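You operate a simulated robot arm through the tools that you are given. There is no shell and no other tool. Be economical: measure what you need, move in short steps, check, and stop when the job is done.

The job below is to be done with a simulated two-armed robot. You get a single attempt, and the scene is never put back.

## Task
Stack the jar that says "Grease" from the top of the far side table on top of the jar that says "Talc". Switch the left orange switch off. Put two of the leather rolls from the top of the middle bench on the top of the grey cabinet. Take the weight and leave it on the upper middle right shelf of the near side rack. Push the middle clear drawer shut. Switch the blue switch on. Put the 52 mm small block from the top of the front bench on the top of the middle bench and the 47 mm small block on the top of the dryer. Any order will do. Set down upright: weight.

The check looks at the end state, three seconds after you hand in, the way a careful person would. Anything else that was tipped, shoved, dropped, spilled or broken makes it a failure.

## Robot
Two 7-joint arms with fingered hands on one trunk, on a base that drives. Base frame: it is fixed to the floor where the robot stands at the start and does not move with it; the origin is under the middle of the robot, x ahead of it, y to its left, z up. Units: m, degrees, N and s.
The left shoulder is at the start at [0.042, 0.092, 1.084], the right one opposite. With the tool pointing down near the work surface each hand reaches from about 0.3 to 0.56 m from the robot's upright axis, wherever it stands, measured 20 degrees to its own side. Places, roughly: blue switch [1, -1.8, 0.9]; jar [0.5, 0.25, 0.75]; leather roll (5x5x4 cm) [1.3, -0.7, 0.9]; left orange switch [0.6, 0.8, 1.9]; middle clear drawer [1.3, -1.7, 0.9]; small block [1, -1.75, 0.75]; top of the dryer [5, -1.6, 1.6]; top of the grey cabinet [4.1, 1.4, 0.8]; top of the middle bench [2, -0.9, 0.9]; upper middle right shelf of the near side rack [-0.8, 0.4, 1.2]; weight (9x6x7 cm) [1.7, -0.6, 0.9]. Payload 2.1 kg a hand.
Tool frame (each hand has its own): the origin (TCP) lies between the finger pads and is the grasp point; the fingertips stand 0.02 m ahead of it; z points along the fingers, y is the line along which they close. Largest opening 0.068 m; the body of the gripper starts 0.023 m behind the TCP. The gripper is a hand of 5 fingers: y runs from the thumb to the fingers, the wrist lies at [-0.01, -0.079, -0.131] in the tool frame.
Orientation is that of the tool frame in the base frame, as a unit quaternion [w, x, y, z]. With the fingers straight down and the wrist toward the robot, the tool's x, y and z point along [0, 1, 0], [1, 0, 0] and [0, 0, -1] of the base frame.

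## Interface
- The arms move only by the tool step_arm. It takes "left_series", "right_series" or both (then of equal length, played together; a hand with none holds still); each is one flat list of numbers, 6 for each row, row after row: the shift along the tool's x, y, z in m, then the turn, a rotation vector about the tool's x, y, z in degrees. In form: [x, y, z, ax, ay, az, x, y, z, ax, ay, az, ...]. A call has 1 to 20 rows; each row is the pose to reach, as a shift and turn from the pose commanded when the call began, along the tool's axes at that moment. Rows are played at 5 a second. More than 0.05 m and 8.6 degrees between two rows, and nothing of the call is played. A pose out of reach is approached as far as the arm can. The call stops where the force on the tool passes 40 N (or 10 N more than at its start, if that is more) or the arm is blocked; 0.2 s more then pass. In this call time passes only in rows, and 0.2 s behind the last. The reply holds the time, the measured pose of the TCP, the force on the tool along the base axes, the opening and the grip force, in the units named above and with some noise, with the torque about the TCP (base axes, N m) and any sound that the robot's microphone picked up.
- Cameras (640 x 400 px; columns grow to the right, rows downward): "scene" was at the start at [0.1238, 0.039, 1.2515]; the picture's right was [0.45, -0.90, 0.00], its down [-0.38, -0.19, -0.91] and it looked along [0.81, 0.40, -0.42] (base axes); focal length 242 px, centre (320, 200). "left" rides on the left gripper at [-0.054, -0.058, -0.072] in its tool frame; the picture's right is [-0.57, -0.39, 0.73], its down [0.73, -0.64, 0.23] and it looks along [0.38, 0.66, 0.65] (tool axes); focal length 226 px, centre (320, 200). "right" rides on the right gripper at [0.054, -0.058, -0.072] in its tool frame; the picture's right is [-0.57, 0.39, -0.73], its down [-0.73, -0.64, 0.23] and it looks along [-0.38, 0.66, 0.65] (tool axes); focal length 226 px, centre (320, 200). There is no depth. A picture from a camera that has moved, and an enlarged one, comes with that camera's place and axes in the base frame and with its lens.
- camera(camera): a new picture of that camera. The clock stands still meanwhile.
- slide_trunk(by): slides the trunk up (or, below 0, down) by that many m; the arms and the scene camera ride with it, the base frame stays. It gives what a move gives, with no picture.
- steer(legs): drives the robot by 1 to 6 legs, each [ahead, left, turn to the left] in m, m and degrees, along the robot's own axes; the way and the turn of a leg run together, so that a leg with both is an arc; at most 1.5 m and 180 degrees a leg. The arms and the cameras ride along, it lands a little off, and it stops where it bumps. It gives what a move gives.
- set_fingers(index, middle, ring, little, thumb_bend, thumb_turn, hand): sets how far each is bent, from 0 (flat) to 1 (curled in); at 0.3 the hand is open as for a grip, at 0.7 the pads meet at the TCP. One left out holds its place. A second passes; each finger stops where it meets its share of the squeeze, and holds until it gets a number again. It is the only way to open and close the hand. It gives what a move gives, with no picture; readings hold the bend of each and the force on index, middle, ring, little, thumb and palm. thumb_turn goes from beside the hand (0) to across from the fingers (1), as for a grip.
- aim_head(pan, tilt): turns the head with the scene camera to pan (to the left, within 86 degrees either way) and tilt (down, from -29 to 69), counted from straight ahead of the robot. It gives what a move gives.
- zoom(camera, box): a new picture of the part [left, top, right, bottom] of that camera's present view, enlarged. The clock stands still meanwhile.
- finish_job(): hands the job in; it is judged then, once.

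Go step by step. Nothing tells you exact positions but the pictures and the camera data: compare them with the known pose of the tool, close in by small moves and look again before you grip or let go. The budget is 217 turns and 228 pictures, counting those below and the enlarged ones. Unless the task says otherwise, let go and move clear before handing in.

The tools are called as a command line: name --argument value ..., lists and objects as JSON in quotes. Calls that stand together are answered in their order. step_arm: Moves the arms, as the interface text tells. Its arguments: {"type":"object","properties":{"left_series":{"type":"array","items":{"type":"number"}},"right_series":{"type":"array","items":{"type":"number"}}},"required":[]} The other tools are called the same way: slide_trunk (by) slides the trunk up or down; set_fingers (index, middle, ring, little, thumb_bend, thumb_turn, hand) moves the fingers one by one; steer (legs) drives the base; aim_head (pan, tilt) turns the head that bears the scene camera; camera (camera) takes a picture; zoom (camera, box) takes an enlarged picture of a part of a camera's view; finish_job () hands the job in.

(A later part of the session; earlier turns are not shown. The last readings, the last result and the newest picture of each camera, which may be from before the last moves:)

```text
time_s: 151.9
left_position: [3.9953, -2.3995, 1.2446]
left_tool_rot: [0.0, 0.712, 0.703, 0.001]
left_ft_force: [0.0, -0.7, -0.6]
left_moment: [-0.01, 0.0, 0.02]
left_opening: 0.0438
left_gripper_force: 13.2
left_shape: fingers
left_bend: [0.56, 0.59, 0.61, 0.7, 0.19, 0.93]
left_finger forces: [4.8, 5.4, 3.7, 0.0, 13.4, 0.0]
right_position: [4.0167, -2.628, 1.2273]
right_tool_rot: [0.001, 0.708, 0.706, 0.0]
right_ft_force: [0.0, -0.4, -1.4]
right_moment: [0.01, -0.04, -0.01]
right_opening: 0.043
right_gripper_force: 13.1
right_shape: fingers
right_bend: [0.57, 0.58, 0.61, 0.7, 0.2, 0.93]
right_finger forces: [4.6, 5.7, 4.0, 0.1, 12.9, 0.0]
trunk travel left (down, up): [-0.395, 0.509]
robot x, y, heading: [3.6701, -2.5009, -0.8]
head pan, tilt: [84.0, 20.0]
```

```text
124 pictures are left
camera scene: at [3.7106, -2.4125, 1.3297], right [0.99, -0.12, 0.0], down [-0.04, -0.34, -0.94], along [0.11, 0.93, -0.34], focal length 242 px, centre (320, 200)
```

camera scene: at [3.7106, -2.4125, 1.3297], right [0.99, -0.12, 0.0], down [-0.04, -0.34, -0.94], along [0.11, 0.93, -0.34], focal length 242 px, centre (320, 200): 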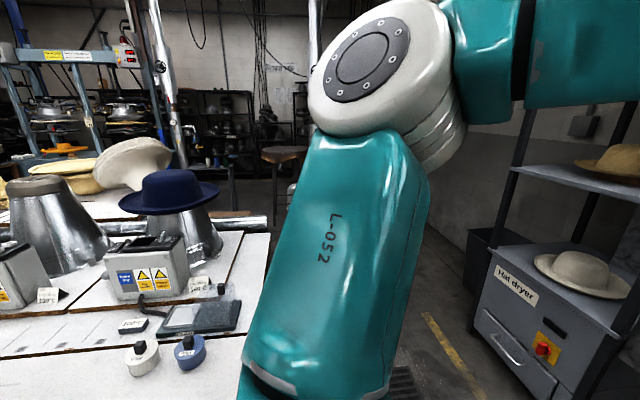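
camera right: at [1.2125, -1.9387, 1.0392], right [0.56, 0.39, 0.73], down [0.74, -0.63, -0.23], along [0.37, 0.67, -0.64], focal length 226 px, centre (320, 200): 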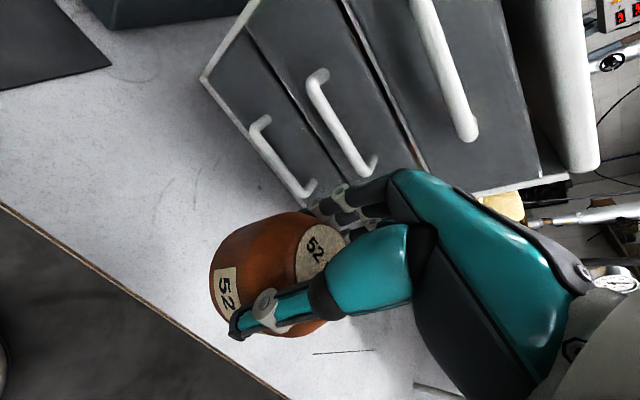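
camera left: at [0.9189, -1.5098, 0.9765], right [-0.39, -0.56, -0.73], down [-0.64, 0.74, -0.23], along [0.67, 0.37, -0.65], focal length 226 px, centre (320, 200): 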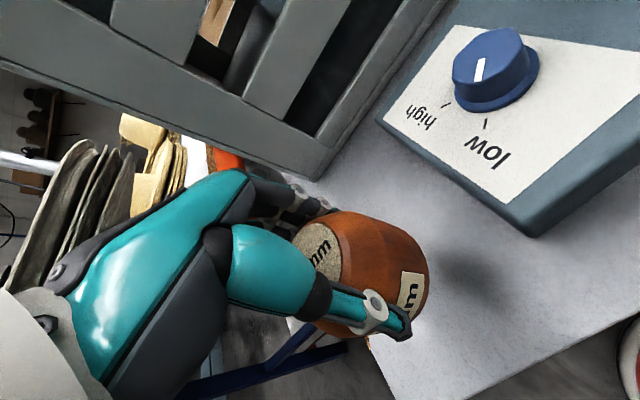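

The "Hat dryer" stands in a rack at about x 4.75, y −1.4…−1.95. I move in front of it with the trunk raised to see its top.

slide_trunk --by 0.4

steer --legs '[[0.45, 0.3, 0.7], [0, 0.5, 0]]'

slide_trunk --by 0.1

aim_head --pan 0 --tilt 20

camera --camera "scene"

camera --camera "left"

```text
time_s: 155.7
left_position: [3.9948, -2.3994, 1.6447]
left_tool_rot: [-0.001, 0.712, 0.702, 0.001]
left_ft_force: [-0.5, 0.2, -0.1]
left_moment: [0.02, -0.02, -0.03]
left_opening: 0.0437
left_gripper_force: 13.5
left_shape: fingers
left_bend: [0.56, 0.59, 0.61, 0.7, 0.19, 0.93]
left_finger forces: [4.8, 5.2, 3.8, 0.0, 13.3, 0.1]
right_position: [4.0166, -2.6277, 1.6262]
right_tool_rot: [0.002, 0.708, 0.706, -0.001]
right_ft_force: [-0.4, 0.2, -1.5]
right_moment: [-0.01, 0.0, 0.01]
right_opening: 0.0427
right_gripper_force: 13.8
right_shape: fingers
right_bend: [0.57, 0.58, 0.61, 0.7, 0.2, 0.93]
right_finger forces: [4.6, 5.7, 4.2, 0.1, 13.1, 0.1]
trunk travel left (down, up): [-0.795, 0.109]
robot x, y, heading: [3.6674, -2.5029, -0.9]
head pan, tilt: [84.0, 20.0]
```

```text
time_s: 161.4
left_position: [4.4523, -1.5936, 1.6444]
left_tool_rot: [0.0, 0.708, 0.706, 0.0]
left_ft_force: [0.1, 0.2, -0.5]
left_moment: [0.0, -0.03, 0.0]
left_opening: 0.0435
left_gripper_force: 13.8
left_shape: fingers
left_bend: [0.56, 0.59, 0.61, 0.7, 0.19, 0.93]
left_finger forces: [4.8, 5.3, 3.8, 0.1, 13.3, 0.0]
right_position: [4.4768, -1.8237, 1.6254]
right_tool_rot: [0.002, 0.704, 0.71, 0.0]
right_ft_force: [-0.3, 0.7, -1.2]
right_moment: [0.02, -0.03, -0.02]
right_opening: 0.0427
right_gripper_force: 14.1
right_shape: fingers
right_bend: [0.57, 0.58, 0.61, 0.7, 0.2, 0.93]
right_finger forces: [4.5, 5.8, 4.1, 0.0, 12.9, 0.0]
trunk travel left (down, up): [-0.795, 0.109]
robot x, y, heading: [4.1255, -1.6967, -0.0]
head pan, tilt: [84.0, 20.0]
```

```text
time_s: 162.7
left_position: [4.4537, -1.5944, 1.7444]
left_tool_rot: [0.0, 0.708, 0.706, 0.0]
left_ft_force: [0.5, 0.2, -0.4]
left_moment: [-0.03, 0.01, -0.03]
left_opening: 0.0435
left_gripper_force: 13.3
left_shape: fingers
left_bend: [0.56, 0.59, 0.61, 0.7, 0.19, 0.93]
left_finger forces: [4.9, 5.3, 3.7, 0.0, 13.3, 0.0]
right_position: [4.4761, -1.8232, 1.7269]
right_tool_rot: [0.002, 0.705, 0.709, -0.001]
right_ft_force: [0.3, -0.3, -0.8]
right_moment: [-0.04, 0.0, 0.02]
right_opening: 0.0427
right_gripper_force: 13.7
right_shape: fingers
right_bend: [0.57, 0.58, 0.61, 0.7, 0.2, 0.93]
right_finger forces: [4.6, 5.8, 4.1, 0.0, 13.0, 0.0]
trunk travel left (down, up): [-0.895, 0.009]
robot x, y, heading: [4.1271, -1.7018, -0.4]
head pan, tilt: [84.0, 20.0]
```

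```text
time_s: 164.3
left_position: [4.4532, -1.5954, 1.745]
left_tool_rot: [0.001, 0.709, 0.706, 0.0]
left_ft_force: [0.6, -0.8, -0.2]
left_moment: [0.01, -0.01, -0.01]
left_opening: 0.0434
left_gripper_force: 13.8
left_shape: fingers
left_bend: [0.56, 0.59, 0.61, 0.7, 0.19, 0.93]
left_finger forces: [4.8, 5.3, 3.8, 0.0, 13.3, 0.0]
right_position: [4.4764, -1.8229, 1.7268]
right_tool_rot: [0.002, 0.705, 0.709, -0.001]
right_ft_force: [0.2, 0.6, -0.8]
right_moment: [0.01, 0.0, -0.03]
right_opening: 0.043
right_gripper_force: 13.3
right_shape: fingers
right_bend: [0.57, 0.58, 0.61, 0.7, 0.2, 0.93]
right_finger forces: [4.6, 5.8, 4.1, 0.0, 13.0, 0.1]
trunk travel left (down, up): [-0.895, 0.009]
robot x, y, heading: [4.1275, -1.7017, -0.4]
head pan, tilt: [0.0, 20.0]
```

```text
123 pictures are left
camera scene: at [4.2315, -1.7039, 1.8306], right [0.0, -1.0, 0.0], down [-0.34, 0.0, -0.94], along [0.94, 0.0, -0.34], focal length 242 px, centre (320, 200)
```

scene: 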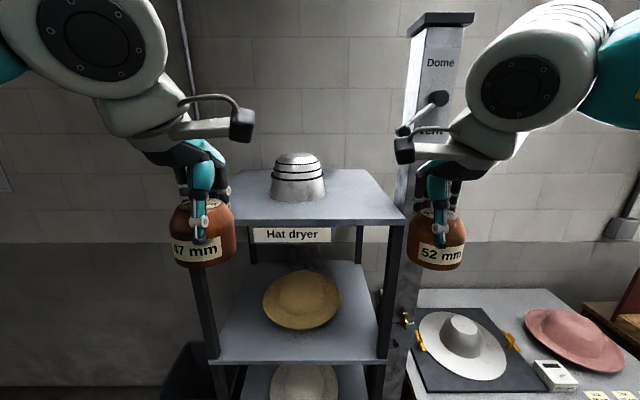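

```text
122 pictures are left
camera left: at [4.3929, -1.6493, 1.8164], right [-0.39, -0.56, -0.73], down [-0.64, 0.74, -0.23], along [0.66, 0.37, -0.65], focal length 226 px, centre (320, 200)
```

left: 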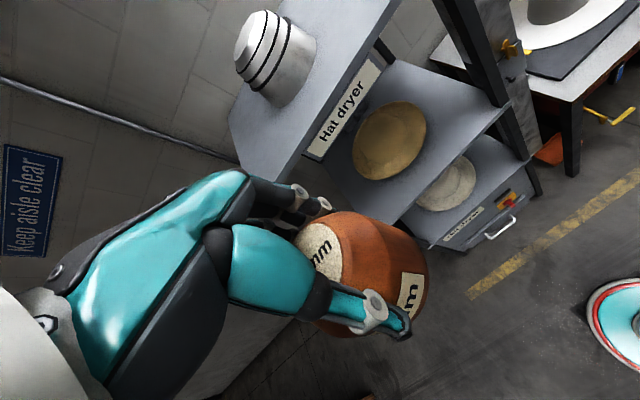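

The top shelf labelled "Hat dryer" is z≈1.60 with a metal dome near (4.88, −1.64); I'll place the 47 block on its right front, near (4.80, −1.79). Drive closer, turned 15° right.

steer --legs '[[0.17, -0.05, 0], [0, 0, -15]]'

step_arm --left_series '[0, 0.04, 0, 0, 0, 0, 0, 0.08, 0, 0, 0, 0, 0, 0.12, 0, 0, 0, 0, 0, 0.15, 0, 0, 0, 0]'

camera --camera "scene"

camera --camera "left"

```text
time_s: 166.7
left_position: [4.6384, -1.7348, 1.745]
left_tool_rot: [0.0, 0.795, 0.607, 0.0]
left_ft_force: [-0.5, -0.6, -0.5]
left_moment: [-0.01, -0.04, 0.02]
left_opening: 0.0437
left_gripper_force: 13.5
left_shape: fingers
left_bend: [0.56, 0.59, 0.61, 0.7, 0.19, 0.93]
left_finger forces: [4.8, 5.2, 3.9, 0.0, 13.3, 0.1]
right_position: [4.6004, -1.9596, 1.7258]
right_tool_rot: [0.002, 0.791, 0.612, -0.001]
right_ft_force: [0.5, -0.4, -0.6]
right_moment: [0.02, -0.01, -0.02]
right_opening: 0.0428
right_gripper_force: 13.9
right_shape: fingers
right_bend: [0.57, 0.58, 0.61, 0.7, 0.2, 0.93]
right_finger forces: [4.5, 5.6, 4.1, 0.0, 13.0, 0.0]
trunk travel left (down, up): [-0.895, 0.009]
robot x, y, heading: [4.2974, -1.7512, -15.4]
head pan, tilt: [0.0, 20.0]
```

```text
time_s: 167.7
left_position: [4.7207, -1.7317, 1.7216]
left_tool_rot: [-0.001, 0.795, 0.606, 0.0]
left_ft_force: [-0.8, 0.1, -1.5]
left_moment: [-0.04, -0.03, 0.0]
left_opening: 0.0434
left_gripper_force: 13.9
left_shape: fingers
left_bend: [0.56, 0.59, 0.61, 0.7, 0.19, 0.93]
left_finger forces: [4.8, 5.4, 3.9, 0.1, 13.5, 0.0]
left hand out of reach, approached as far as the arm can: row 2, 3, 4
right_position: [4.6015, -1.9615, 1.7267]
right_tool_rot: [0.001, 0.791, 0.611, 0.0]
right_ft_force: [0.0, 0.2, -0.7]
right_moment: [0.03, -0.01, 0.0]
right_opening: 0.0427
right_gripper_force: 13.7
right_shape: fingers
right_bend: [0.57, 0.58, 0.61, 0.7, 0.2, 0.93]
right_finger forces: [4.6, 5.7, 4.2, 0.0, 13.1, 0.0]
trunk travel left (down, up): [-0.895, 0.009]
robot x, y, heading: [4.2923, -1.7529, -15.3]
head pan, tilt: [0.0, 20.0]
```

```text
121 pictures are left
camera scene: at [4.3965, -1.782, 1.8306], right [-0.26, -0.96, 0.0], down [-0.33, 0.09, -0.94], along [0.91, -0.25, -0.34], focal length 242 px, centre (320, 200)
```

scene: 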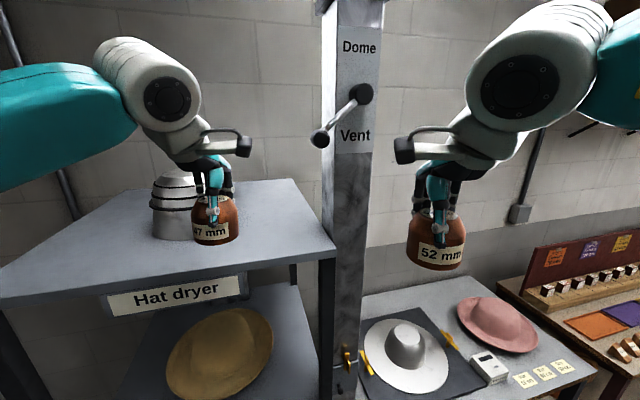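

```text
120 pictures are left
camera left: at [4.6488, -1.7692, 1.7931], right [-0.52, -0.44, -0.73], down [-0.42, 0.88, -0.23], along [0.74, 0.19, -0.65], focal length 226 px, centre (320, 200)
```

left: 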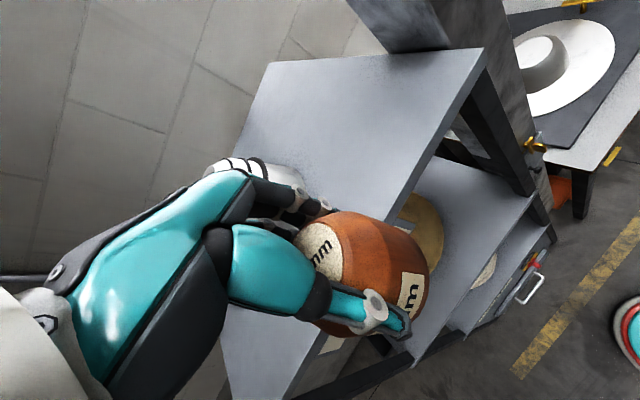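

Shelf front edge is x=4.75, right corner y=−1.906; a post stands just beyond. I move the right hand outward first, then nudge the base.

step_arm --right_series '[-0.04, -0.01, 0, 0, 0, 0, -0.08, -0.02, 0, 0, 0, 0, -0.12, -0.03, 0, 0, 0, 0]'

steer --legs '[[0.1, -0.025, 0]]'

camera --camera "scene"

camera --camera "left"

```text
time_s: 168.5
left_position: [4.7202, -1.7337, 1.7227]
left_tool_rot: [0.0, 0.795, 0.607, 0.001]
left_ft_force: [0.2, -0.7, -0.7]
left_moment: [0.01, 0.01, 0.02]
left_opening: 0.0436
left_gripper_force: 14.0
left_shape: fingers
left_bend: [0.56, 0.59, 0.61, 0.7, 0.19, 0.93]
left_finger forces: [4.8, 5.3, 4.1, 0.1, 13.6, 0.0]
right_position: [4.5423, -2.0709, 1.7263]
right_tool_rot: [0.001, 0.791, 0.612, 0.0]
right_ft_force: [0.2, -0.1, -1.3]
right_moment: [-0.03, 0.02, -0.04]
right_opening: 0.0428
right_gripper_force: 13.4
right_shape: fingers
right_bend: [0.57, 0.58, 0.61, 0.7, 0.2, 0.93]
right_finger forces: [4.7, 5.6, 4.1, 0.0, 12.9, 0.0]
trunk travel left (down, up): [-0.895, 0.009]
robot x, y, heading: [4.2963, -1.749, -15.2]
head pan, tilt: [0.0, 20.0]
```

```text
time_s: 169.7
left_position: [4.8107, -1.7826, 1.7221]
left_tool_rot: [0.0, 0.796, 0.606, -0.001]
left_ft_force: [-1.0, 0.2, -0.4]
left_moment: [-0.01, -0.01, 0.01]
left_opening: 0.0436
left_gripper_force: 13.4
left_shape: fingers
left_bend: [0.56, 0.59, 0.61, 0.7, 0.19, 0.93]
left_finger forces: [4.7, 5.5, 4.0, 0.1, 13.5, 0.1]
right_position: [4.6335, -2.1203, 1.7261]
right_tool_rot: [0.002, 0.792, 0.611, 0.0]
right_ft_force: [0.1, -1.0, 0.3]
right_moment: [-0.01, 0.0, 0.02]
right_opening: 0.0427
right_gripper_force: 13.9
right_shape: fingers
right_bend: [0.57, 0.58, 0.61, 0.7, 0.2, 0.93]
right_finger forces: [4.6, 5.6, 4.2, 0.0, 12.9, 0.0]
trunk travel left (down, up): [-0.895, 0.009]
robot x, y, heading: [4.3822, -1.8036, -15.4]
head pan, tilt: [0.0, 20.0]
```

```text
119 pictures are left
camera scene: at [4.4867, -1.8322, 1.8306], right [-0.26, -0.96, 0.0], down [-0.33, 0.09, -0.94], along [0.91, -0.25, -0.34], focal length 242 px, centre (320, 200)
```

scene: 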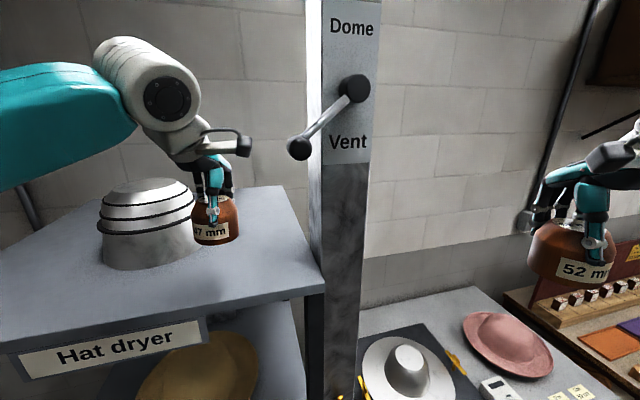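

```text
118 pictures are left
camera left: at [4.7387, -1.8196, 1.7932], right [-0.52, -0.44, -0.73], down [-0.42, 0.88, -0.23], along [0.74, 0.19, -0.65], focal length 226 px, centre (320, 200)
```

left: 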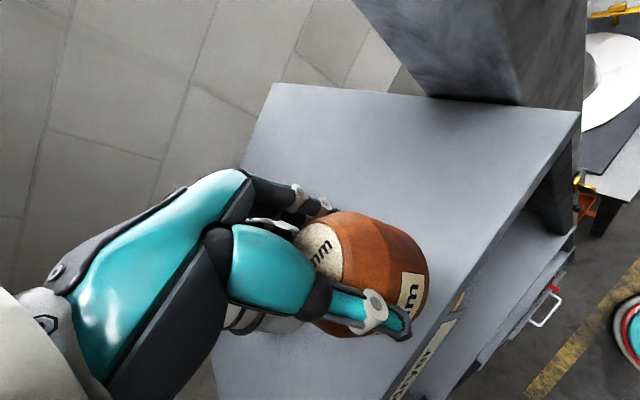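

Block is over the shelf at (4.81, −1.78), clear of the dome. Lower with the trunk 6 cm, then finish with the arm.

slide_trunk --by -0.06

step_arm --left_series '[0, 0, 0.004, 0, 0, 0, 0, 0, 0.008, 0, 0, 0, 0, 0, 0.012, 0, 0, 0]'

zoom --camera "scene" --box '[80, 120, 320, 320]'

camera --camera "left"

```text
time_s: 170.7
left_position: [4.811, -1.7832, 1.6622]
left_tool_rot: [0.0, 0.796, 0.606, 0.0]
left_ft_force: [0.0, 0.2, -0.7]
left_moment: [0.0, 0.0, -0.01]
left_opening: 0.0434
left_gripper_force: 13.5
left_shape: fingers
left_bend: [0.56, 0.59, 0.61, 0.7, 0.19, 0.93]
left_finger forces: [4.8, 5.4, 4.0, 0.2, 13.5, 0.1]
right_position: [4.633, -2.1194, 1.6665]
right_tool_rot: [0.002, 0.792, 0.611, 0.0]
right_ft_force: [-1.1, -0.3, -0.2]
right_moment: [0.03, 0.01, 0.01]
right_opening: 0.0427
right_gripper_force: 13.9
right_shape: fingers
right_bend: [0.57, 0.58, 0.61, 0.7, 0.2, 0.93]
right_finger forces: [4.6, 5.5, 4.2, 0.0, 12.8, 0.0]
trunk travel left (down, up): [-0.835, 0.069]
robot x, y, heading: [4.3845, -1.8053, -15.3]
head pan, tilt: [0.0, 20.0]
```

```text
time_s: 171.4
left_position: [4.8113, -1.782, 1.651]
left_tool_rot: [0.0, 0.795, 0.606, 0.0]
left_ft_force: [0.2, 0.1, -0.5]
left_moment: [0.0, -0.04, -0.03]
left_opening: 0.0435
left_gripper_force: 14.1
left_shape: fingers
left_bend: [0.56, 0.59, 0.61, 0.7, 0.19, 0.93]
left_finger forces: [4.7, 5.4, 3.9, 0.2, 13.5, 0.0]
right_position: [4.6327, -2.1197, 1.6668]
right_tool_rot: [0.002, 0.792, 0.61, -0.001]
right_ft_force: [0.4, 0.3, -0.5]
right_moment: [0.01, -0.03, 0.01]
right_opening: 0.0428
right_gripper_force: 14.1
right_shape: fingers
right_bend: [0.57, 0.58, 0.61, 0.7, 0.2, 0.93]
right_finger forces: [4.7, 5.7, 4.3, 0.0, 12.9, 0.0]
trunk travel left (down, up): [-0.835, 0.069]
robot x, y, heading: [4.3873, -1.806, -15.2]
head pan, tilt: [0.0, 20.0]
```

```text
2.00 times, centred on (200, 220) of scene
camera zoom: at [4.4865, -1.8321, 1.7705], right [-0.26, -0.96, 0.0], down [-0.33, 0.09, -0.94], along [0.91, -0.25, -0.34], focal length 484 px, centre (560, 160)
```

zoom: 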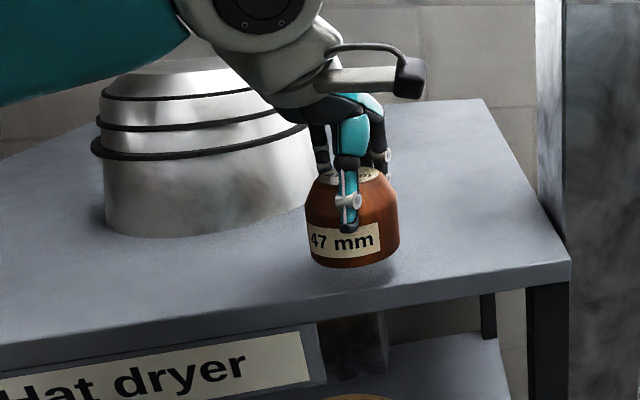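

```text
116 pictures are left
camera left: at [4.7381, -1.8192, 1.7212], right [-0.52, -0.44, -0.73], down [-0.42, 0.88, -0.23], along [0.74, 0.19, -0.65], focal length 226 px, centre (320, 200)
```

left: 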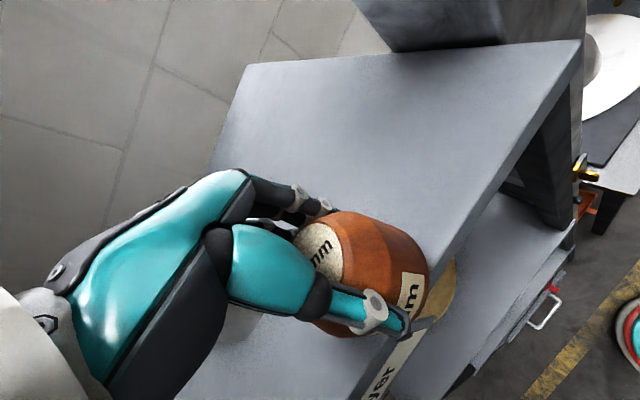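

step_arm --left_series '[0, 0, 0.005, 0, 0, 0, 0, 0, 0.01, 0, 0, 0]'

zoom --camera "scene" --box '[200, 160, 300, 260]'

```text
time_s: 172.1
left_position: [4.81, -1.7826, 1.6397]
left_tool_rot: [0.0, 0.795, 0.606, 0.0]
left_ft_force: [0.3, -0.2, -1.5]
left_moment: [0.01, -0.03, -0.01]
left_opening: 0.0434
left_gripper_force: 13.9
left_shape: fingers
left_bend: [0.56, 0.59, 0.61, 0.7, 0.19, 0.93]
left_finger forces: [4.8, 5.3, 4.0, 0.1, 13.5, 0.0]
right_position: [4.6332, -2.1198, 1.6664]
right_tool_rot: [0.002, 0.792, 0.611, -0.002]
right_ft_force: [0.0, 0.2, -1.1]
right_moment: [-0.01, -0.02, 0.03]
right_opening: 0.0425
right_gripper_force: 13.4
right_shape: fingers
right_bend: [0.57, 0.58, 0.61, 0.7, 0.2, 0.93]
right_finger forces: [4.6, 5.6, 4.3, 0.1, 12.9, 0.0]
trunk travel left (down, up): [-0.835, 0.069]
robot x, y, heading: [4.3811, -1.8032, -15.3]
head pan, tilt: [0.0, 20.0]
```

```text
4.00 times, centred on (250, 210) of scene
camera zoom: at [4.4866, -1.8322, 1.7705], right [-0.26, -0.96, 0.0], down [-0.33, 0.09, -0.94], along [0.91, -0.25, -0.34], focal length 968 px, centre (600, 160)
```

zoom: 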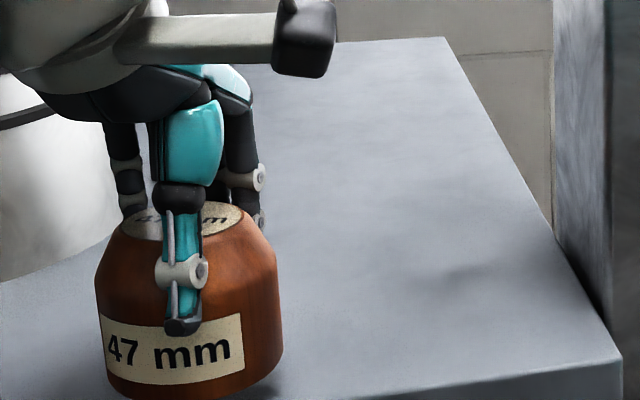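

step_arm --left_series '[0, 0, 0.005, 0, 0, 0, 0, 0, 0.01, 0, 0, 0, 0, 0, 0.014, 0, 0, 0]'

camera --camera "scene"

camera --camera "left"

```text
time_s: 172.8
left_position: [4.8099, -1.7822, 1.6265]
left_tool_rot: [0.0, 0.795, 0.606, 0.0]
left_ft_force: [-0.2, 0.9, 1.6]
left_moment: [-0.01, -0.07, 0.04]
left_opening: 0.0438
left_gripper_force: 14.3
left_shape: fingers
left_bend: [0.56, 0.59, 0.61, 0.7, 0.19, 0.93]
left_finger forces: [5.0, 5.6, 4.1, 0.2, 13.7, 0.0]
right_position: [4.6319, -2.1202, 1.6656]
right_tool_rot: [0.001, 0.792, 0.611, -0.001]
right_ft_force: [-0.3, 0.2, -0.4]
right_moment: [-0.01, 0.0, -0.02]
right_opening: 0.0428
right_gripper_force: 13.5
right_shape: fingers
right_bend: [0.57, 0.58, 0.61, 0.7, 0.2, 0.93]
right_finger forces: [4.6, 5.7, 4.2, 0.0, 12.9, 0.0]
trunk travel left (down, up): [-0.835, 0.069]
robot x, y, heading: [4.3826, -1.8028, -15.6]
head pan, tilt: [0.0, 20.0]
```

```text
114 pictures are left
camera scene: at [4.4862, -1.8319, 1.7706], right [-0.26, -0.96, 0.0], down [-0.33, 0.09, -0.94], along [0.91, -0.25, -0.34], focal length 242 px, centre (320, 200)
```

scene: 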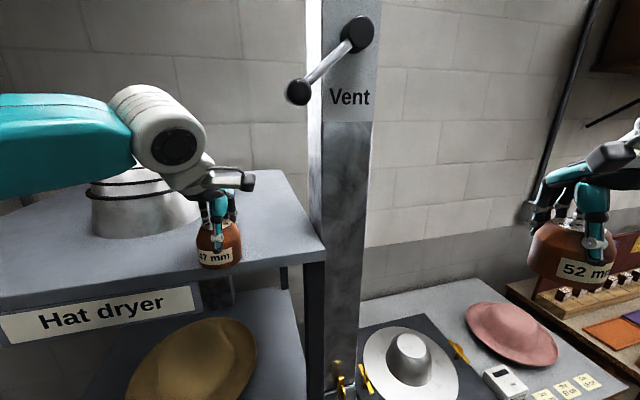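

```text
113 pictures are left
camera left: at [4.7381, -1.8193, 1.6976], right [-0.52, -0.44, -0.73], down [-0.42, 0.88, -0.23], along [0.74, 0.19, -0.65], focal length 226 px, centre (320, 200)
```

left: 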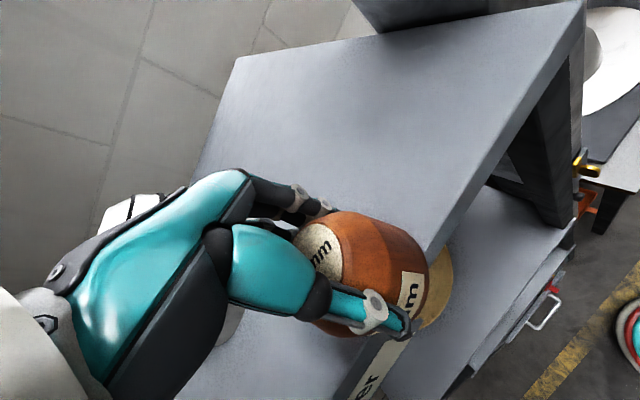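

Contact begins, but the block sits at the very front edge (edge x≈4.79). I lift 1.5 cm, drive 4 cm in, and set down again.

step_arm --left_series '[0, 0, -0.008, 0, 0, 0, 0, 0, -0.016, 0, 0, 0]'

steer --legs '[[0.045, 0.01, 0]]'

step_arm --left_series '[0, 0, 0.006, 0, 0, 0, 0, 0, 0.012, 0, 0, 0, 0, 0, 0.017, 0, 0, 0]'

camera --camera "scene"

camera --camera "left"

```text
time_s: 173.4
left_position: [4.8113, -1.7832, 1.6423]
left_tool_rot: [0.0, 0.795, 0.606, 0.0]
left_ft_force: [-0.9, 0.8, -1.4]
left_moment: [0.01, 0.0, 0.02]
left_opening: 0.0433
left_gripper_force: 14.1
left_shape: fingers
left_bend: [0.56, 0.59, 0.61, 0.7, 0.19, 0.93]
left_finger forces: [4.9, 5.5, 3.9, 0.1, 13.5, 0.0]
right_position: [4.6343, -2.119, 1.6659]
right_tool_rot: [0.001, 0.792, 0.611, -0.001]
right_ft_force: [0.6, 0.3, -0.5]
right_moment: [-0.01, -0.04, 0.01]
right_opening: 0.0429
right_gripper_force: 13.5
right_shape: fingers
right_bend: [0.57, 0.58, 0.61, 0.7, 0.2, 0.93]
right_finger forces: [4.7, 5.6, 4.1, 0.0, 12.8, 0.0]
trunk travel left (down, up): [-0.835, 0.069]
robot x, y, heading: [4.3876, -1.8053, -15.6]
head pan, tilt: [0.0, 20.0]
```

```text
time_s: 174.4
left_position: [4.8574, -1.7857, 1.6417]
left_tool_rot: [0.0, 0.796, 0.606, -0.001]
left_ft_force: [0.8, 0.1, -0.1]
left_moment: [-0.01, -0.03, -0.01]
left_opening: 0.0435
left_gripper_force: 14.0
left_shape: fingers
left_bend: [0.56, 0.59, 0.61, 0.7, 0.19, 0.93]
left_finger forces: [4.9, 5.4, 4.0, 0.1, 13.5, 0.0]
right_position: [4.68, -2.1218, 1.666]
right_tool_rot: [0.001, 0.791, 0.611, -0.002]
right_ft_force: [1.2, -0.3, -0.6]
right_moment: [-0.02, -0.01, 0.02]
right_opening: 0.043
right_gripper_force: 13.3
right_shape: fingers
right_bend: [0.57, 0.58, 0.61, 0.7, 0.2, 0.93]
right_finger forces: [4.7, 5.6, 4.2, 0.0, 13.0, 0.1]
trunk travel left (down, up): [-0.835, 0.069]
robot x, y, heading: [4.4282, -1.803, -15.4]
head pan, tilt: [0.0, 20.0]
```

```text
time_s: 175.2
left_position: [4.8561, -1.7844, 1.6258]
left_tool_rot: [0.001, 0.796, 0.606, 0.001]
left_ft_force: [0.9, 0.1, 3.7]
left_moment: [0.0, -0.11, -0.01]
left_opening: 0.0437
left_gripper_force: 14.5
left_shape: fingers
left_bend: [0.56, 0.59, 0.61, 0.7, 0.19, 0.93]
left_finger forces: [5.5, 5.8, 4.2, 0.2, 13.8, 0.0]
right_position: [4.6775, -2.1219, 1.6672]
right_tool_rot: [0.001, 0.792, 0.611, 0.0]
right_ft_force: [0.5, -0.1, -1.2]
right_moment: [0.02, 0.01, -0.02]
right_opening: 0.0427
right_gripper_force: 13.6
right_shape: fingers
right_bend: [0.57, 0.58, 0.61, 0.7, 0.2, 0.93]
right_finger forces: [4.6, 5.5, 4.1, 0.0, 12.9, 0.0]
trunk travel left (down, up): [-0.835, 0.069]
robot x, y, heading: [4.4313, -1.8041, -15.6]
head pan, tilt: [0.0, 20.0]
```

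```text
112 pictures are left
camera scene: at [4.5314, -1.8341, 1.7706], right [-0.26, -0.96, 0.0], down [-0.33, 0.09, -0.94], along [0.91, -0.25, -0.34], focal length 242 px, centre (320, 200)
```

scene: 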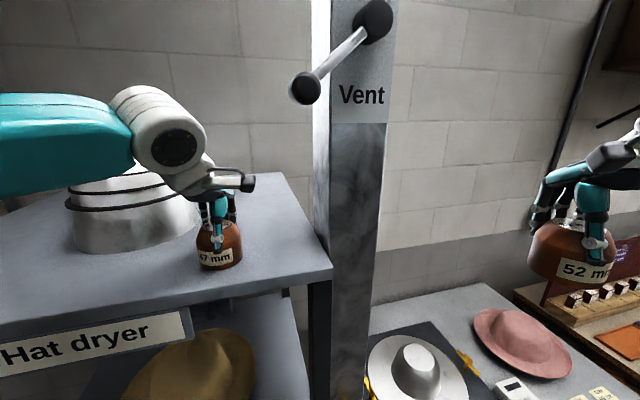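

```text
111 pictures are left
camera left: at [4.7831, -1.8216, 1.697], right [-0.52, -0.44, -0.73], down [-0.42, 0.88, -0.23], along [0.74, 0.19, -0.64], focal length 226 px, centre (320, 200)
```

left: 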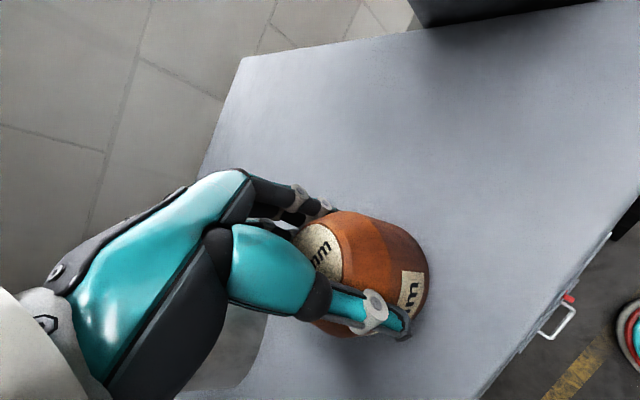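

In contact. Release and lift clear.

set_fingers --hand "left" --index 0.2 --middle 0.2 --ring 0.2 --little 0.2 --thumb_bend 0.1

step_arm --left_series '[0, 0, -0.03, 0, 0, 0, 0, 0, -0.06, 0, 0, 0, 0, -0.02, -0.09, 0, 0, 0]'

steer --legs '[[-0.25, 0.0, 0]]'

camera --camera "scene"

```text
time_s: 176.2
left_position: [4.8563, -1.7855, 1.6252]
left_tool_rot: [0.0, 0.795, 0.606, 0.0]
left_ft_force: [0.4, -0.5, 0.6]
left_moment: [0.02, 0.01, 0.02]
left_opening: 0.0823
left_gripper_force: 0.1
left_shape: fingers
left_bend: [0.2, 0.2, 0.2, 0.2, 0.1, 0.98]
left_finger forces: [0.0, 0.0, 0.0, 0.0, 0.0, 0.0]
right_position: [4.6788, -2.1224, 1.6656]
right_tool_rot: [0.003, 0.791, 0.612, -0.001]
right_ft_force: [0.3, -1.1, -0.6]
right_moment: [-0.02, 0.0, -0.01]
right_opening: 0.043
right_gripper_force: 13.4
right_shape: fingers
right_bend: [0.57, 0.58, 0.61, 0.7, 0.2, 0.93]
right_finger forces: [4.6, 5.6, 4.2, 0.0, 12.9, 0.1]
trunk travel left (down, up): [-0.835, 0.069]
robot x, y, heading: [4.4284, -1.8059, -15.4]
head pan, tilt: [0.0, 20.0]
```

```text
time_s: 177.0
left_position: [4.8386, -1.7647, 1.7114]
left_tool_rot: [0.0, 0.795, 0.606, 0.0]
left_ft_force: [0.7, 0.0, -0.1]
left_moment: [-0.02, 0.03, 0.0]
left_opening: 0.0819
left_gripper_force: 0.1
left_shape: fingers
left_bend: [0.2, 0.2, 0.2, 0.2, 0.1, 0.98]
left_finger forces: [0.0, 0.0, 0.1, 0.0, 0.0, 0.0]
left hand out of reach, approached as far as the arm can: row 2, 3
right_position: [4.6764, -2.1224, 1.6654]
right_tool_rot: [0.002, 0.792, 0.611, 0.0]
right_ft_force: [-0.1, -0.9, -0.8]
right_moment: [-0.05, 0.02, 0.01]
right_opening: 0.0428
right_gripper_force: 13.8
right_shape: fingers
right_bend: [0.57, 0.58, 0.61, 0.7, 0.2, 0.93]
right_finger forces: [4.6, 5.5, 4.4, 0.1, 12.9, 0.0]
trunk travel left (down, up): [-0.835, 0.069]
robot x, y, heading: [4.4302, -1.8055, -15.5]
head pan, tilt: [0.0, 20.0]
```

```text
time_s: 178.8
left_position: [4.5987, -1.6989, 1.7087]
left_tool_rot: [0.0, 0.796, 0.605, -0.001]
left_ft_force: [-0.7, 0.2, 0.8]
left_moment: [-0.03, 0.0, 0.04]
left_opening: 0.082
left_gripper_force: 0.1
left_shape: fingers
left_bend: [0.2, 0.2, 0.2, 0.2, 0.1, 0.98]
left_finger forces: [0.1, 0.0, 0.0, 0.0, 0.0, 0.1]
right_position: [4.4368, -2.0559, 1.6667]
right_tool_rot: [0.002, 0.792, 0.611, -0.001]
right_ft_force: [0.5, 0.7, -0.6]
right_moment: [0.0, -0.03, 0.01]
right_opening: 0.0427
right_gripper_force: 13.8
right_shape: fingers
right_bend: [0.57, 0.58, 0.61, 0.7, 0.2, 0.93]
right_finger forces: [4.6, 5.6, 4.1, 0.0, 12.8, 0.0]
trunk travel left (down, up): [-0.835, 0.069]
robot x, y, heading: [4.1904, -1.7418, -15.2]
head pan, tilt: [0.0, 20.0]
```

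```text
110 pictures are left
camera scene: at [4.2908, -1.768, 1.7706], right [-0.27, -0.96, 0.0], down [-0.33, 0.09, -0.94], along [0.91, -0.25, -0.34], focal length 242 px, centre (320, 200)
```

scene: 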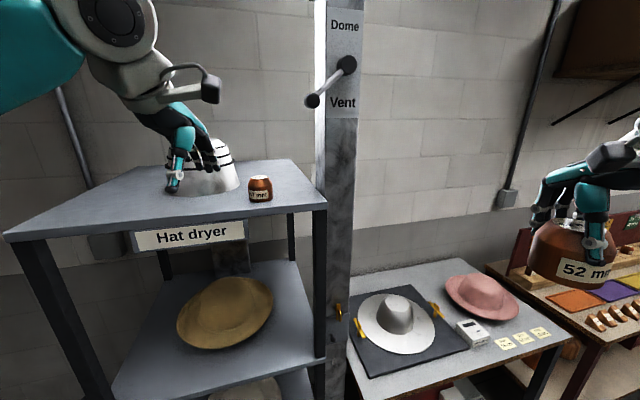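

The 47 block stands on the dryer top. I retreat, lower the trunk, turn north-west and look for the cabinet and the route.

steer --legs '[[-0.15, 0.1, 0], [0, 0, 120]]'

slide_trunk --by -0.4

aim_head --pan 0 --tilt 15

camera --camera "scene"

aim_head --pan 50 --tilt 20

camera --camera "scene"

aim_head --pan -40 --tilt 20

camera --camera "scene"

```text
time_s: 185.3
left_position: [3.8298, -1.2693, 1.7091]
left_tool_rot: [-0.001, -0.129, 0.992, 0.001]
left_ft_force: [0.5, 1.2, -0.3]
left_moment: [-0.01, -0.02, 0.0]
left_opening: 0.0821
left_gripper_force: 0.1
left_shape: fingers
left_bend: [0.2, 0.2, 0.2, 0.2, 0.1, 0.98]
left_finger forces: [0.0, 0.0, 0.0, 0.0, 0.1, 0.0]
right_position: [4.2207, -1.2279, 1.6652]
right_tool_rot: [0.002, -0.135, 0.991, 0.001]
right_ft_force: [-0.2, 0.1, 0.3]
right_moment: [0.02, 0.0, 0.02]
right_opening: 0.0421
right_gripper_force: 13.3
right_shape: fingers
right_bend: [0.58, 0.59, 0.61, 0.7, 0.2, 0.93]
right_finger forces: [4.3, 5.1, 4.3, 0.1, 12.5, 0.0]
trunk travel left (down, up): [-0.835, 0.069]
robot x, y, heading: [4.0679, -1.6052, 104.9]
head pan, tilt: [0.0, 20.0]
```

```text
time_s: 189.1
left_position: [3.8308, -1.2681, 1.3098]
left_tool_rot: [0.0, -0.129, 0.992, 0.0]
left_ft_force: [0.0, 0.4, -0.8]
left_moment: [-0.01, 0.0, 0.0]
left_opening: 0.0819
left_gripper_force: 0.0
left_shape: fingers
left_bend: [0.2, 0.2, 0.2, 0.2, 0.1, 0.98]
left_finger forces: [0.0, 0.0, 0.1, 0.0, 0.0, 0.1]
right_position: [4.2216, -1.2278, 1.2661]
right_tool_rot: [0.002, -0.134, 0.991, 0.001]
right_ft_force: [-0.3, 0.1, -0.3]
right_moment: [0.02, 0.01, 0.0]
right_opening: 0.0422
right_gripper_force: 12.9
right_shape: fingers
right_bend: [0.58, 0.59, 0.61, 0.7, 0.2, 0.93]
right_finger forces: [4.2, 5.1, 4.2, 0.0, 12.6, 0.0]
trunk travel left (down, up): [-0.435, 0.469]
robot x, y, heading: [4.071, -1.5981, 104.6]
head pan, tilt: [0.0, 20.0]
```

```text
time_s: 189.8
left_position: [3.8318, -1.2678, 1.31]
left_tool_rot: [0.0, -0.129, 0.992, -0.001]
left_ft_force: [0.4, 0.2, -0.1]
left_moment: [0.01, -0.04, -0.02]
left_opening: 0.0822
left_gripper_force: 0.0
left_shape: fingers
left_bend: [0.2, 0.2, 0.2, 0.2, 0.1, 0.98]
left_finger forces: [0.0, 0.0, 0.1, 0.1, 0.1, 0.0]
right_position: [4.2216, -1.2289, 1.2663]
right_tool_rot: [0.001, -0.135, 0.991, 0.001]
right_ft_force: [0.8, -0.8, -0.2]
right_moment: [0.03, 0.01, 0.04]
right_opening: 0.0425
right_gripper_force: 12.8
right_shape: fingers
right_bend: [0.58, 0.59, 0.61, 0.7, 0.2, 0.93]
right_finger forces: [4.2, 5.1, 4.2, 0.1, 12.6, 0.0]
trunk travel left (down, up): [-0.435, 0.469]
robot x, y, heading: [4.0726, -1.6071, 104.6]
head pan, tilt: [0.0, 15.0]
```

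```text
109 pictures are left
camera scene: at [4.0422, -1.4888, 1.3781], right [0.97, 0.26, 0.0], down [0.07, -0.25, -0.97], along [-0.25, 0.93, -0.26], focal length 242 px, centre (320, 200)
```

scene: 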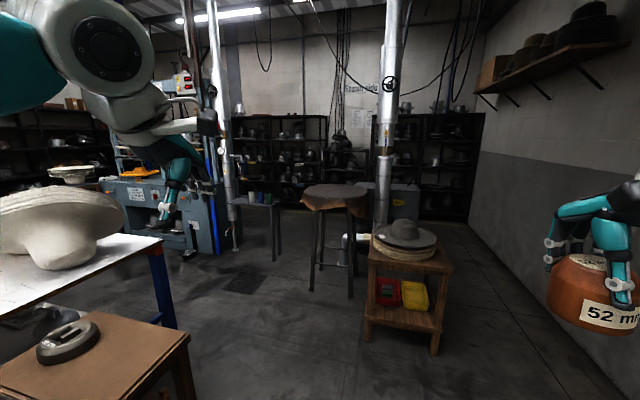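

```text
time_s: 191.0
left_position: [3.8311, -1.2684, 1.3104]
left_tool_rot: [0.0, -0.129, 0.992, 0.0]
left_ft_force: [-0.6, 0.3, 0.1]
left_moment: [0.02, -0.03, 0.0]
left_opening: 0.0822
left_gripper_force: 0.1
left_shape: fingers
left_bend: [0.2, 0.2, 0.2, 0.2, 0.1, 0.98]
left_finger forces: [0.0, 0.0, 0.0, 0.0, 0.1, 0.1]
right_position: [4.2214, -1.2289, 1.2679]
right_tool_rot: [0.001, -0.135, 0.991, 0.001]
right_ft_force: [0.8, -0.5, -1.8]
right_moment: [-0.01, 0.05, -0.01]
right_opening: 0.0423
right_gripper_force: 13.0
right_shape: fingers
right_bend: [0.58, 0.59, 0.61, 0.7, 0.2, 0.93]
right_finger forces: [4.2, 5.0, 4.3, 0.0, 12.5, 0.0]
trunk travel left (down, up): [-0.435, 0.469]
robot x, y, heading: [4.0756, -1.5983, 104.7]
head pan, tilt: [50.0, 20.0]
```

```text
108 pictures are left
camera scene: at [3.9818, -1.5395, 1.37], right [0.43, 0.9, 0.0], down [0.31, -0.15, -0.94], along [-0.85, 0.4, -0.34], focal length 242 px, centre (320, 200)
```

scene: 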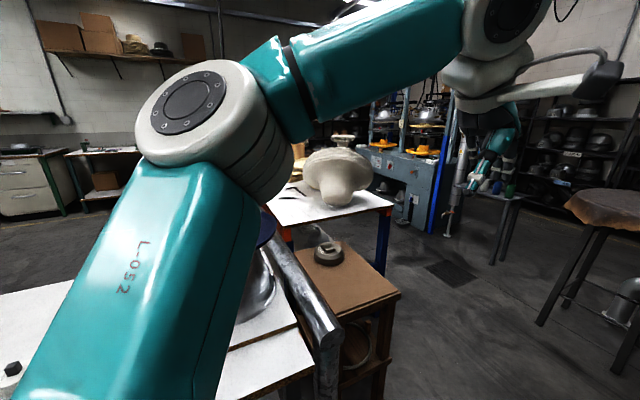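

```text
time_s: 192.6
left_position: [3.8305, -1.2694, 1.3104]
left_tool_rot: [0.0, -0.13, 0.992, 0.0]
left_ft_force: [1.1, 0.3, -0.5]
left_moment: [-0.03, 0.01, 0.02]
left_opening: 0.0822
left_gripper_force: 0.1
left_shape: fingers
left_bend: [0.2, 0.2, 0.2, 0.2, 0.1, 0.98]
left_finger forces: [0.0, 0.0, 0.0, 0.0, 0.0, 0.0]
right_position: [4.2219, -1.2277, 1.2668]
right_tool_rot: [0.001, -0.135, 0.991, 0.001]
right_ft_force: [0.0, 0.5, -0.7]
right_moment: [0.04, 0.02, 0.01]
right_opening: 0.0425
right_gripper_force: 13.3
right_shape: fingers
right_bend: [0.58, 0.59, 0.61, 0.7, 0.2, 0.93]
right_finger forces: [4.2, 5.1, 4.2, 0.1, 12.5, 0.0]
trunk travel left (down, up): [-0.435, 0.469]
robot x, y, heading: [4.0726, -1.6024, 104.8]
head pan, tilt: [-40.0, 20.0]
```

```text
107 pictures are left
camera scene: at [4.1056, -1.4948, 1.3699], right [0.91, -0.42, 0.0], down [-0.15, -0.31, -0.94], along [0.4, 0.85, -0.34], focal length 242 px, centre (320, 200)
```

scene: 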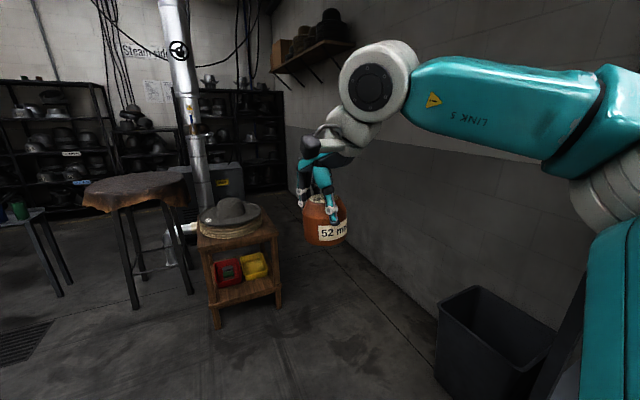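

The grey cabinet is behind the pipe at about (4.2, 1.45). I go north, turn to face south and slide west along the north side of the middle bench.

steer --legs '[[1.1, 0, 0], [0, 0, 165], [-0.35, 0, 0], [0, -1.5, 0], [0, -0.25, 0]]'

aim_head --pan 0 --tilt 35

camera --camera "scene"

aim_head --pan -50 --tilt 30

camera --camera "scene"

```text
time_s: 215.3
left_position: [2.1976, -0.5742, 1.3091]
left_tool_rot: [0.0, 1.0, 0.0, 0.0]
left_ft_force: [0.2, 0.6, 0.3]
left_moment: [0.0, 0.02, 0.0]
left_opening: 0.0827
left_gripper_force: 0.2
left_shape: fingers
left_bend: [0.2, 0.2, 0.2, 0.2, 0.1, 0.98]
left_finger forces: [0.0, 0.0, 0.0, 0.1, 0.0, 0.0]
right_position: [1.811, -0.5147, 1.2653]
right_tool_rot: [0.001, 1.0, 0.006, -0.002]
right_ft_force: [-0.3, 1.1, -0.5]
right_moment: [-0.03, 0.0, -0.01]
right_opening: 0.0416
right_gripper_force: 12.6
right_shape: fingers
right_bend: [0.58, 0.59, 0.62, 0.7, 0.2, 0.93]
right_finger forces: [4.0, 4.9, 3.7, 0.0, 11.9, 0.0]
trunk travel left (down, up): [-0.435, 0.469]
robot x, y, heading: [2.0515, -0.1896, -90.1]
head pan, tilt: [-40.0, 20.0]
```

```text
time_s: 216.4
left_position: [2.1982, -0.5743, 1.3103]
left_tool_rot: [0.0, 1.0, 0.0, -0.001]
left_ft_force: [-0.5, 0.3, -1.4]
left_moment: [0.01, -0.02, 0.01]
left_opening: 0.0824
left_gripper_force: 0.1
left_shape: fingers
left_bend: [0.2, 0.2, 0.2, 0.2, 0.1, 0.98]
left_finger forces: [0.1, 0.1, 0.1, 0.1, 0.0, 0.1]
right_position: [1.8103, -0.5139, 1.2667]
right_tool_rot: [0.0, 1.0, 0.006, -0.002]
right_ft_force: [0.3, 0.5, -0.8]
right_moment: [-0.01, -0.02, 0.01]
right_opening: 0.0417
right_gripper_force: 11.6
right_shape: fingers
right_bend: [0.58, 0.59, 0.62, 0.7, 0.2, 0.93]
right_finger forces: [4.0, 4.8, 3.7, 0.0, 11.8, 0.1]
trunk travel left (down, up): [-0.435, 0.469]
robot x, y, heading: [2.0532, -0.191, -89.8]
head pan, tilt: [0.0, 35.0]
```

```text
106 pictures are left
camera scene: at [2.0525, -0.3074, 1.3461], right [-1.0, 0.0, 0.0], down [0.0, 0.57, -0.82], along [0.0, -0.82, -0.57], focal length 242 px, centre (320, 200)
```

scene: 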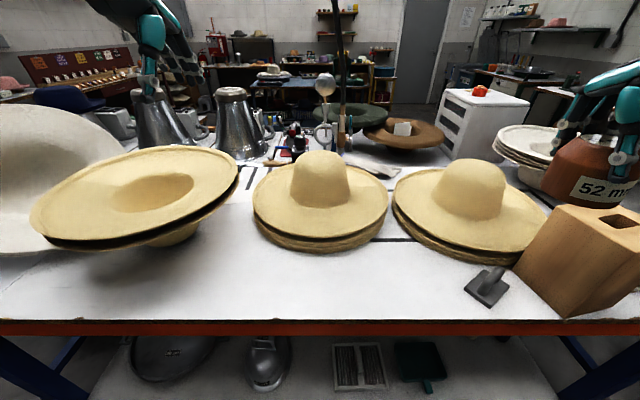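

```text
time_s: 217.6
left_position: [2.1975, -0.5754, 1.3106]
left_tool_rot: [0.0, 1.0, 0.0, 0.001]
left_ft_force: [-0.5, -0.4, 0.8]
left_moment: [0.0, 0.0, 0.02]
left_opening: 0.0822
left_gripper_force: 0.1
left_shape: fingers
left_bend: [0.2, 0.2, 0.2, 0.2, 0.1, 0.98]
left_finger forces: [0.1, 0.0, 0.0, 0.0, 0.0, 0.1]
right_position: [1.8097, -0.515, 1.2666]
right_tool_rot: [0.001, 1.0, 0.005, -0.002]
right_ft_force: [-0.3, -0.1, -0.8]
right_moment: [-0.02, 0.01, -0.02]
right_opening: 0.0414
right_gripper_force: 12.0
right_shape: fingers
right_bend: [0.58, 0.59, 0.62, 0.7, 0.2, 0.93]
right_finger forces: [4.0, 4.8, 3.7, 0.0, 11.9, 0.1]
trunk travel left (down, up): [-0.435, 0.469]
robot x, y, heading: [2.0529, -0.1925, -89.9]
head pan, tilt: [-50.0, 30.0]
```

```text
105 pictures are left
camera scene: at [1.9834, -0.2776, 1.3539], right [-0.64, 0.76, 0.0], down [0.38, 0.32, -0.87], along [-0.66, -0.56, -0.5], focal length 242 px, centre (320, 200)
```

scene: 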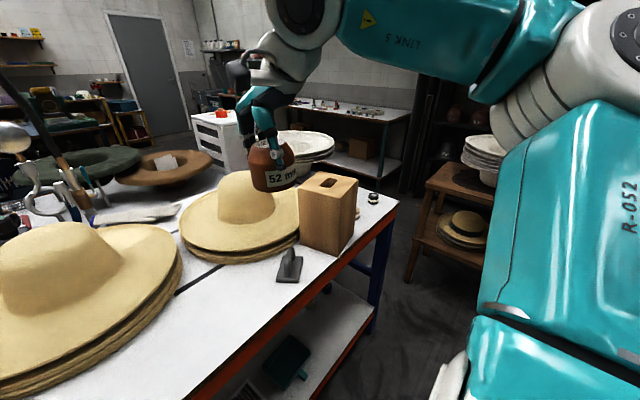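

The weight is the small grey iron with a fin at (1.71, −0.61). A free strip lies along the bench's north edge (y −0.55…−0.72): the 52 block goes at about (1.95, −0.63).

step_arm --left_series '[0, -0.02, -0.03, 0, 0, 0, 0, -0.04, -0.06, 0, 0, 0, 0, -0.06, -0.09, 0, 0, 0, 0, -0.07, -0.12, 0, 0, 0]' --right_series '[0.035, 0.025, 0, 0, 0, 0, 0.07, 0.05, 0, 0, 0, 0, 0.105, 0.08, 0, 0, 0, 0, 0.14, 0.108, 0, 0, 0, 0]'

slide_trunk --by -0.22

aim_head --pan -10 --tilt 45

camera --camera "scene"

camera --camera "right"

```text
time_s: 218.6
left_position: [2.2138, -0.4841, 1.4024]
left_tool_rot: [0.0, 1.0, 0.001, 0.0]
left_ft_force: [1.1, 0.1, 0.1]
left_moment: [0.03, 0.03, -0.05]
left_opening: 0.0824
left_gripper_force: 0.1
left_shape: fingers
left_bend: [0.2, 0.2, 0.2, 0.2, 0.1, 0.98]
left_finger forces: [0.1, 0.1, 0.0, 0.0, 0.0, 0.0]
left hand out of reach, approached as far as the arm can: row 2, 3, 4
right_position: [1.9251, -0.5976, 1.2671]
right_tool_rot: [0.001, 1.0, 0.004, -0.002]
right_ft_force: [0.6, -0.2, -1.0]
right_moment: [-0.02, -0.01, -0.01]
right_opening: 0.0414
right_gripper_force: 12.2
right_shape: fingers
right_bend: [0.58, 0.6, 0.62, 0.7, 0.2, 0.93]
right_finger forces: [4.0, 4.8, 3.7, 0.2, 11.9, 0.1]
right hand out of reach, approached as far as the arm can: row 4
trunk travel left (down, up): [-0.435, 0.469]
robot x, y, heading: [2.0504, -0.1924, -90.1]
head pan, tilt: [-50.0, 30.0]
```

```text
time_s: 220.9
left_position: [2.2144, -0.4854, 1.1808]
left_tool_rot: [0.0, 1.0, 0.0, 0.0]
left_ft_force: [0.7, 1.4, -0.1]
left_moment: [0.01, -0.01, 0.02]
left_opening: 0.082
left_gripper_force: 0.0
left_shape: fingers
left_bend: [0.2, 0.2, 0.2, 0.2, 0.1, 0.98]
left_finger forces: [0.0, 0.1, 0.0, 0.0, 0.0, 0.0]
right_position: [1.9251, -0.6005, 1.0461]
right_tool_rot: [0.001, 1.0, 0.006, -0.002]
right_ft_force: [-0.3, -0.2, -1.0]
right_moment: [0.02, -0.05, 0.04]
right_opening: 0.0414
right_gripper_force: 12.1
right_shape: fingers
right_bend: [0.58, 0.6, 0.62, 0.7, 0.21, 0.93]
right_finger forces: [4.0, 4.7, 3.8, 0.1, 11.8, 0.1]
trunk travel left (down, up): [-0.215, 0.689]
robot x, y, heading: [2.0536, -0.1941, -90.0]
head pan, tilt: [-50.0, 30.0]
```

```text
time_s: 222.0
left_position: [2.212, -0.4859, 1.1801]
left_tool_rot: [0.0, 1.0, 0.0, -0.001]
left_ft_force: [0.0, 0.0, 0.4]
left_moment: [-0.01, 0.0, 0.0]
left_opening: 0.0824
left_gripper_force: 0.0
left_shape: fingers
left_bend: [0.2, 0.2, 0.2, 0.2, 0.1, 0.98]
left_finger forces: [0.1, 0.0, 0.0, 0.1, 0.0, 0.0]
right_position: [1.9258, -0.6004, 1.0459]
right_tool_rot: [0.001, 1.0, 0.006, -0.002]
right_ft_force: [1.5, 0.2, -1.1]
right_moment: [-0.05, -0.01, 0.01]
right_opening: 0.0412
right_gripper_force: 12.5
right_shape: fingers
right_bend: [0.58, 0.6, 0.62, 0.7, 0.21, 0.93]
right_finger forces: [4.0, 4.6, 3.7, 0.0, 11.8, 0.1]
trunk travel left (down, up): [-0.215, 0.689]
robot x, y, heading: [2.0496, -0.1867, -89.7]
head pan, tilt: [-10.0, 45.0]
```

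```text
104 pictures are left
camera scene: at [2.0385, -0.3323, 1.1093], right [-0.98, 0.17, 0.0], down [0.12, 0.7, -0.71], along [-0.12, -0.7, -0.71], focal length 242 px, centre (320, 200)
```

scene: 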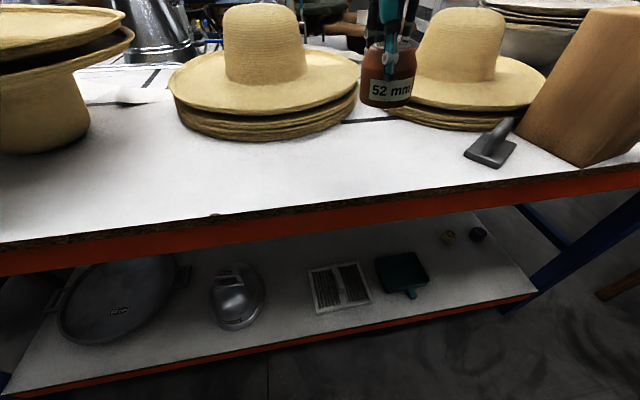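

```text
103 pictures are left
camera right: at [1.98, -0.5412, 1.1175], right [-0.56, -0.39, 0.73], down [-0.74, 0.63, -0.23], along [-0.37, -0.67, -0.64], focal length 226 px, centre (320, 200)
```

right: 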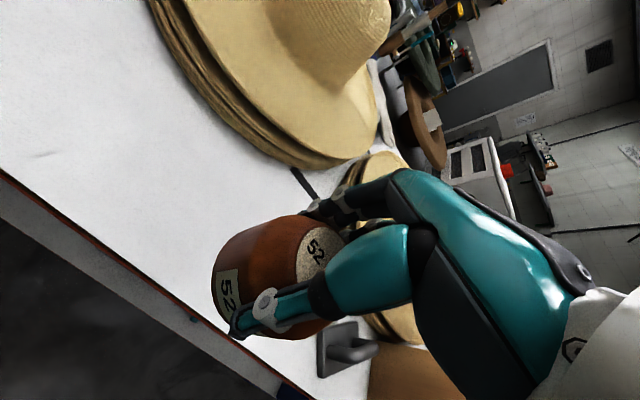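

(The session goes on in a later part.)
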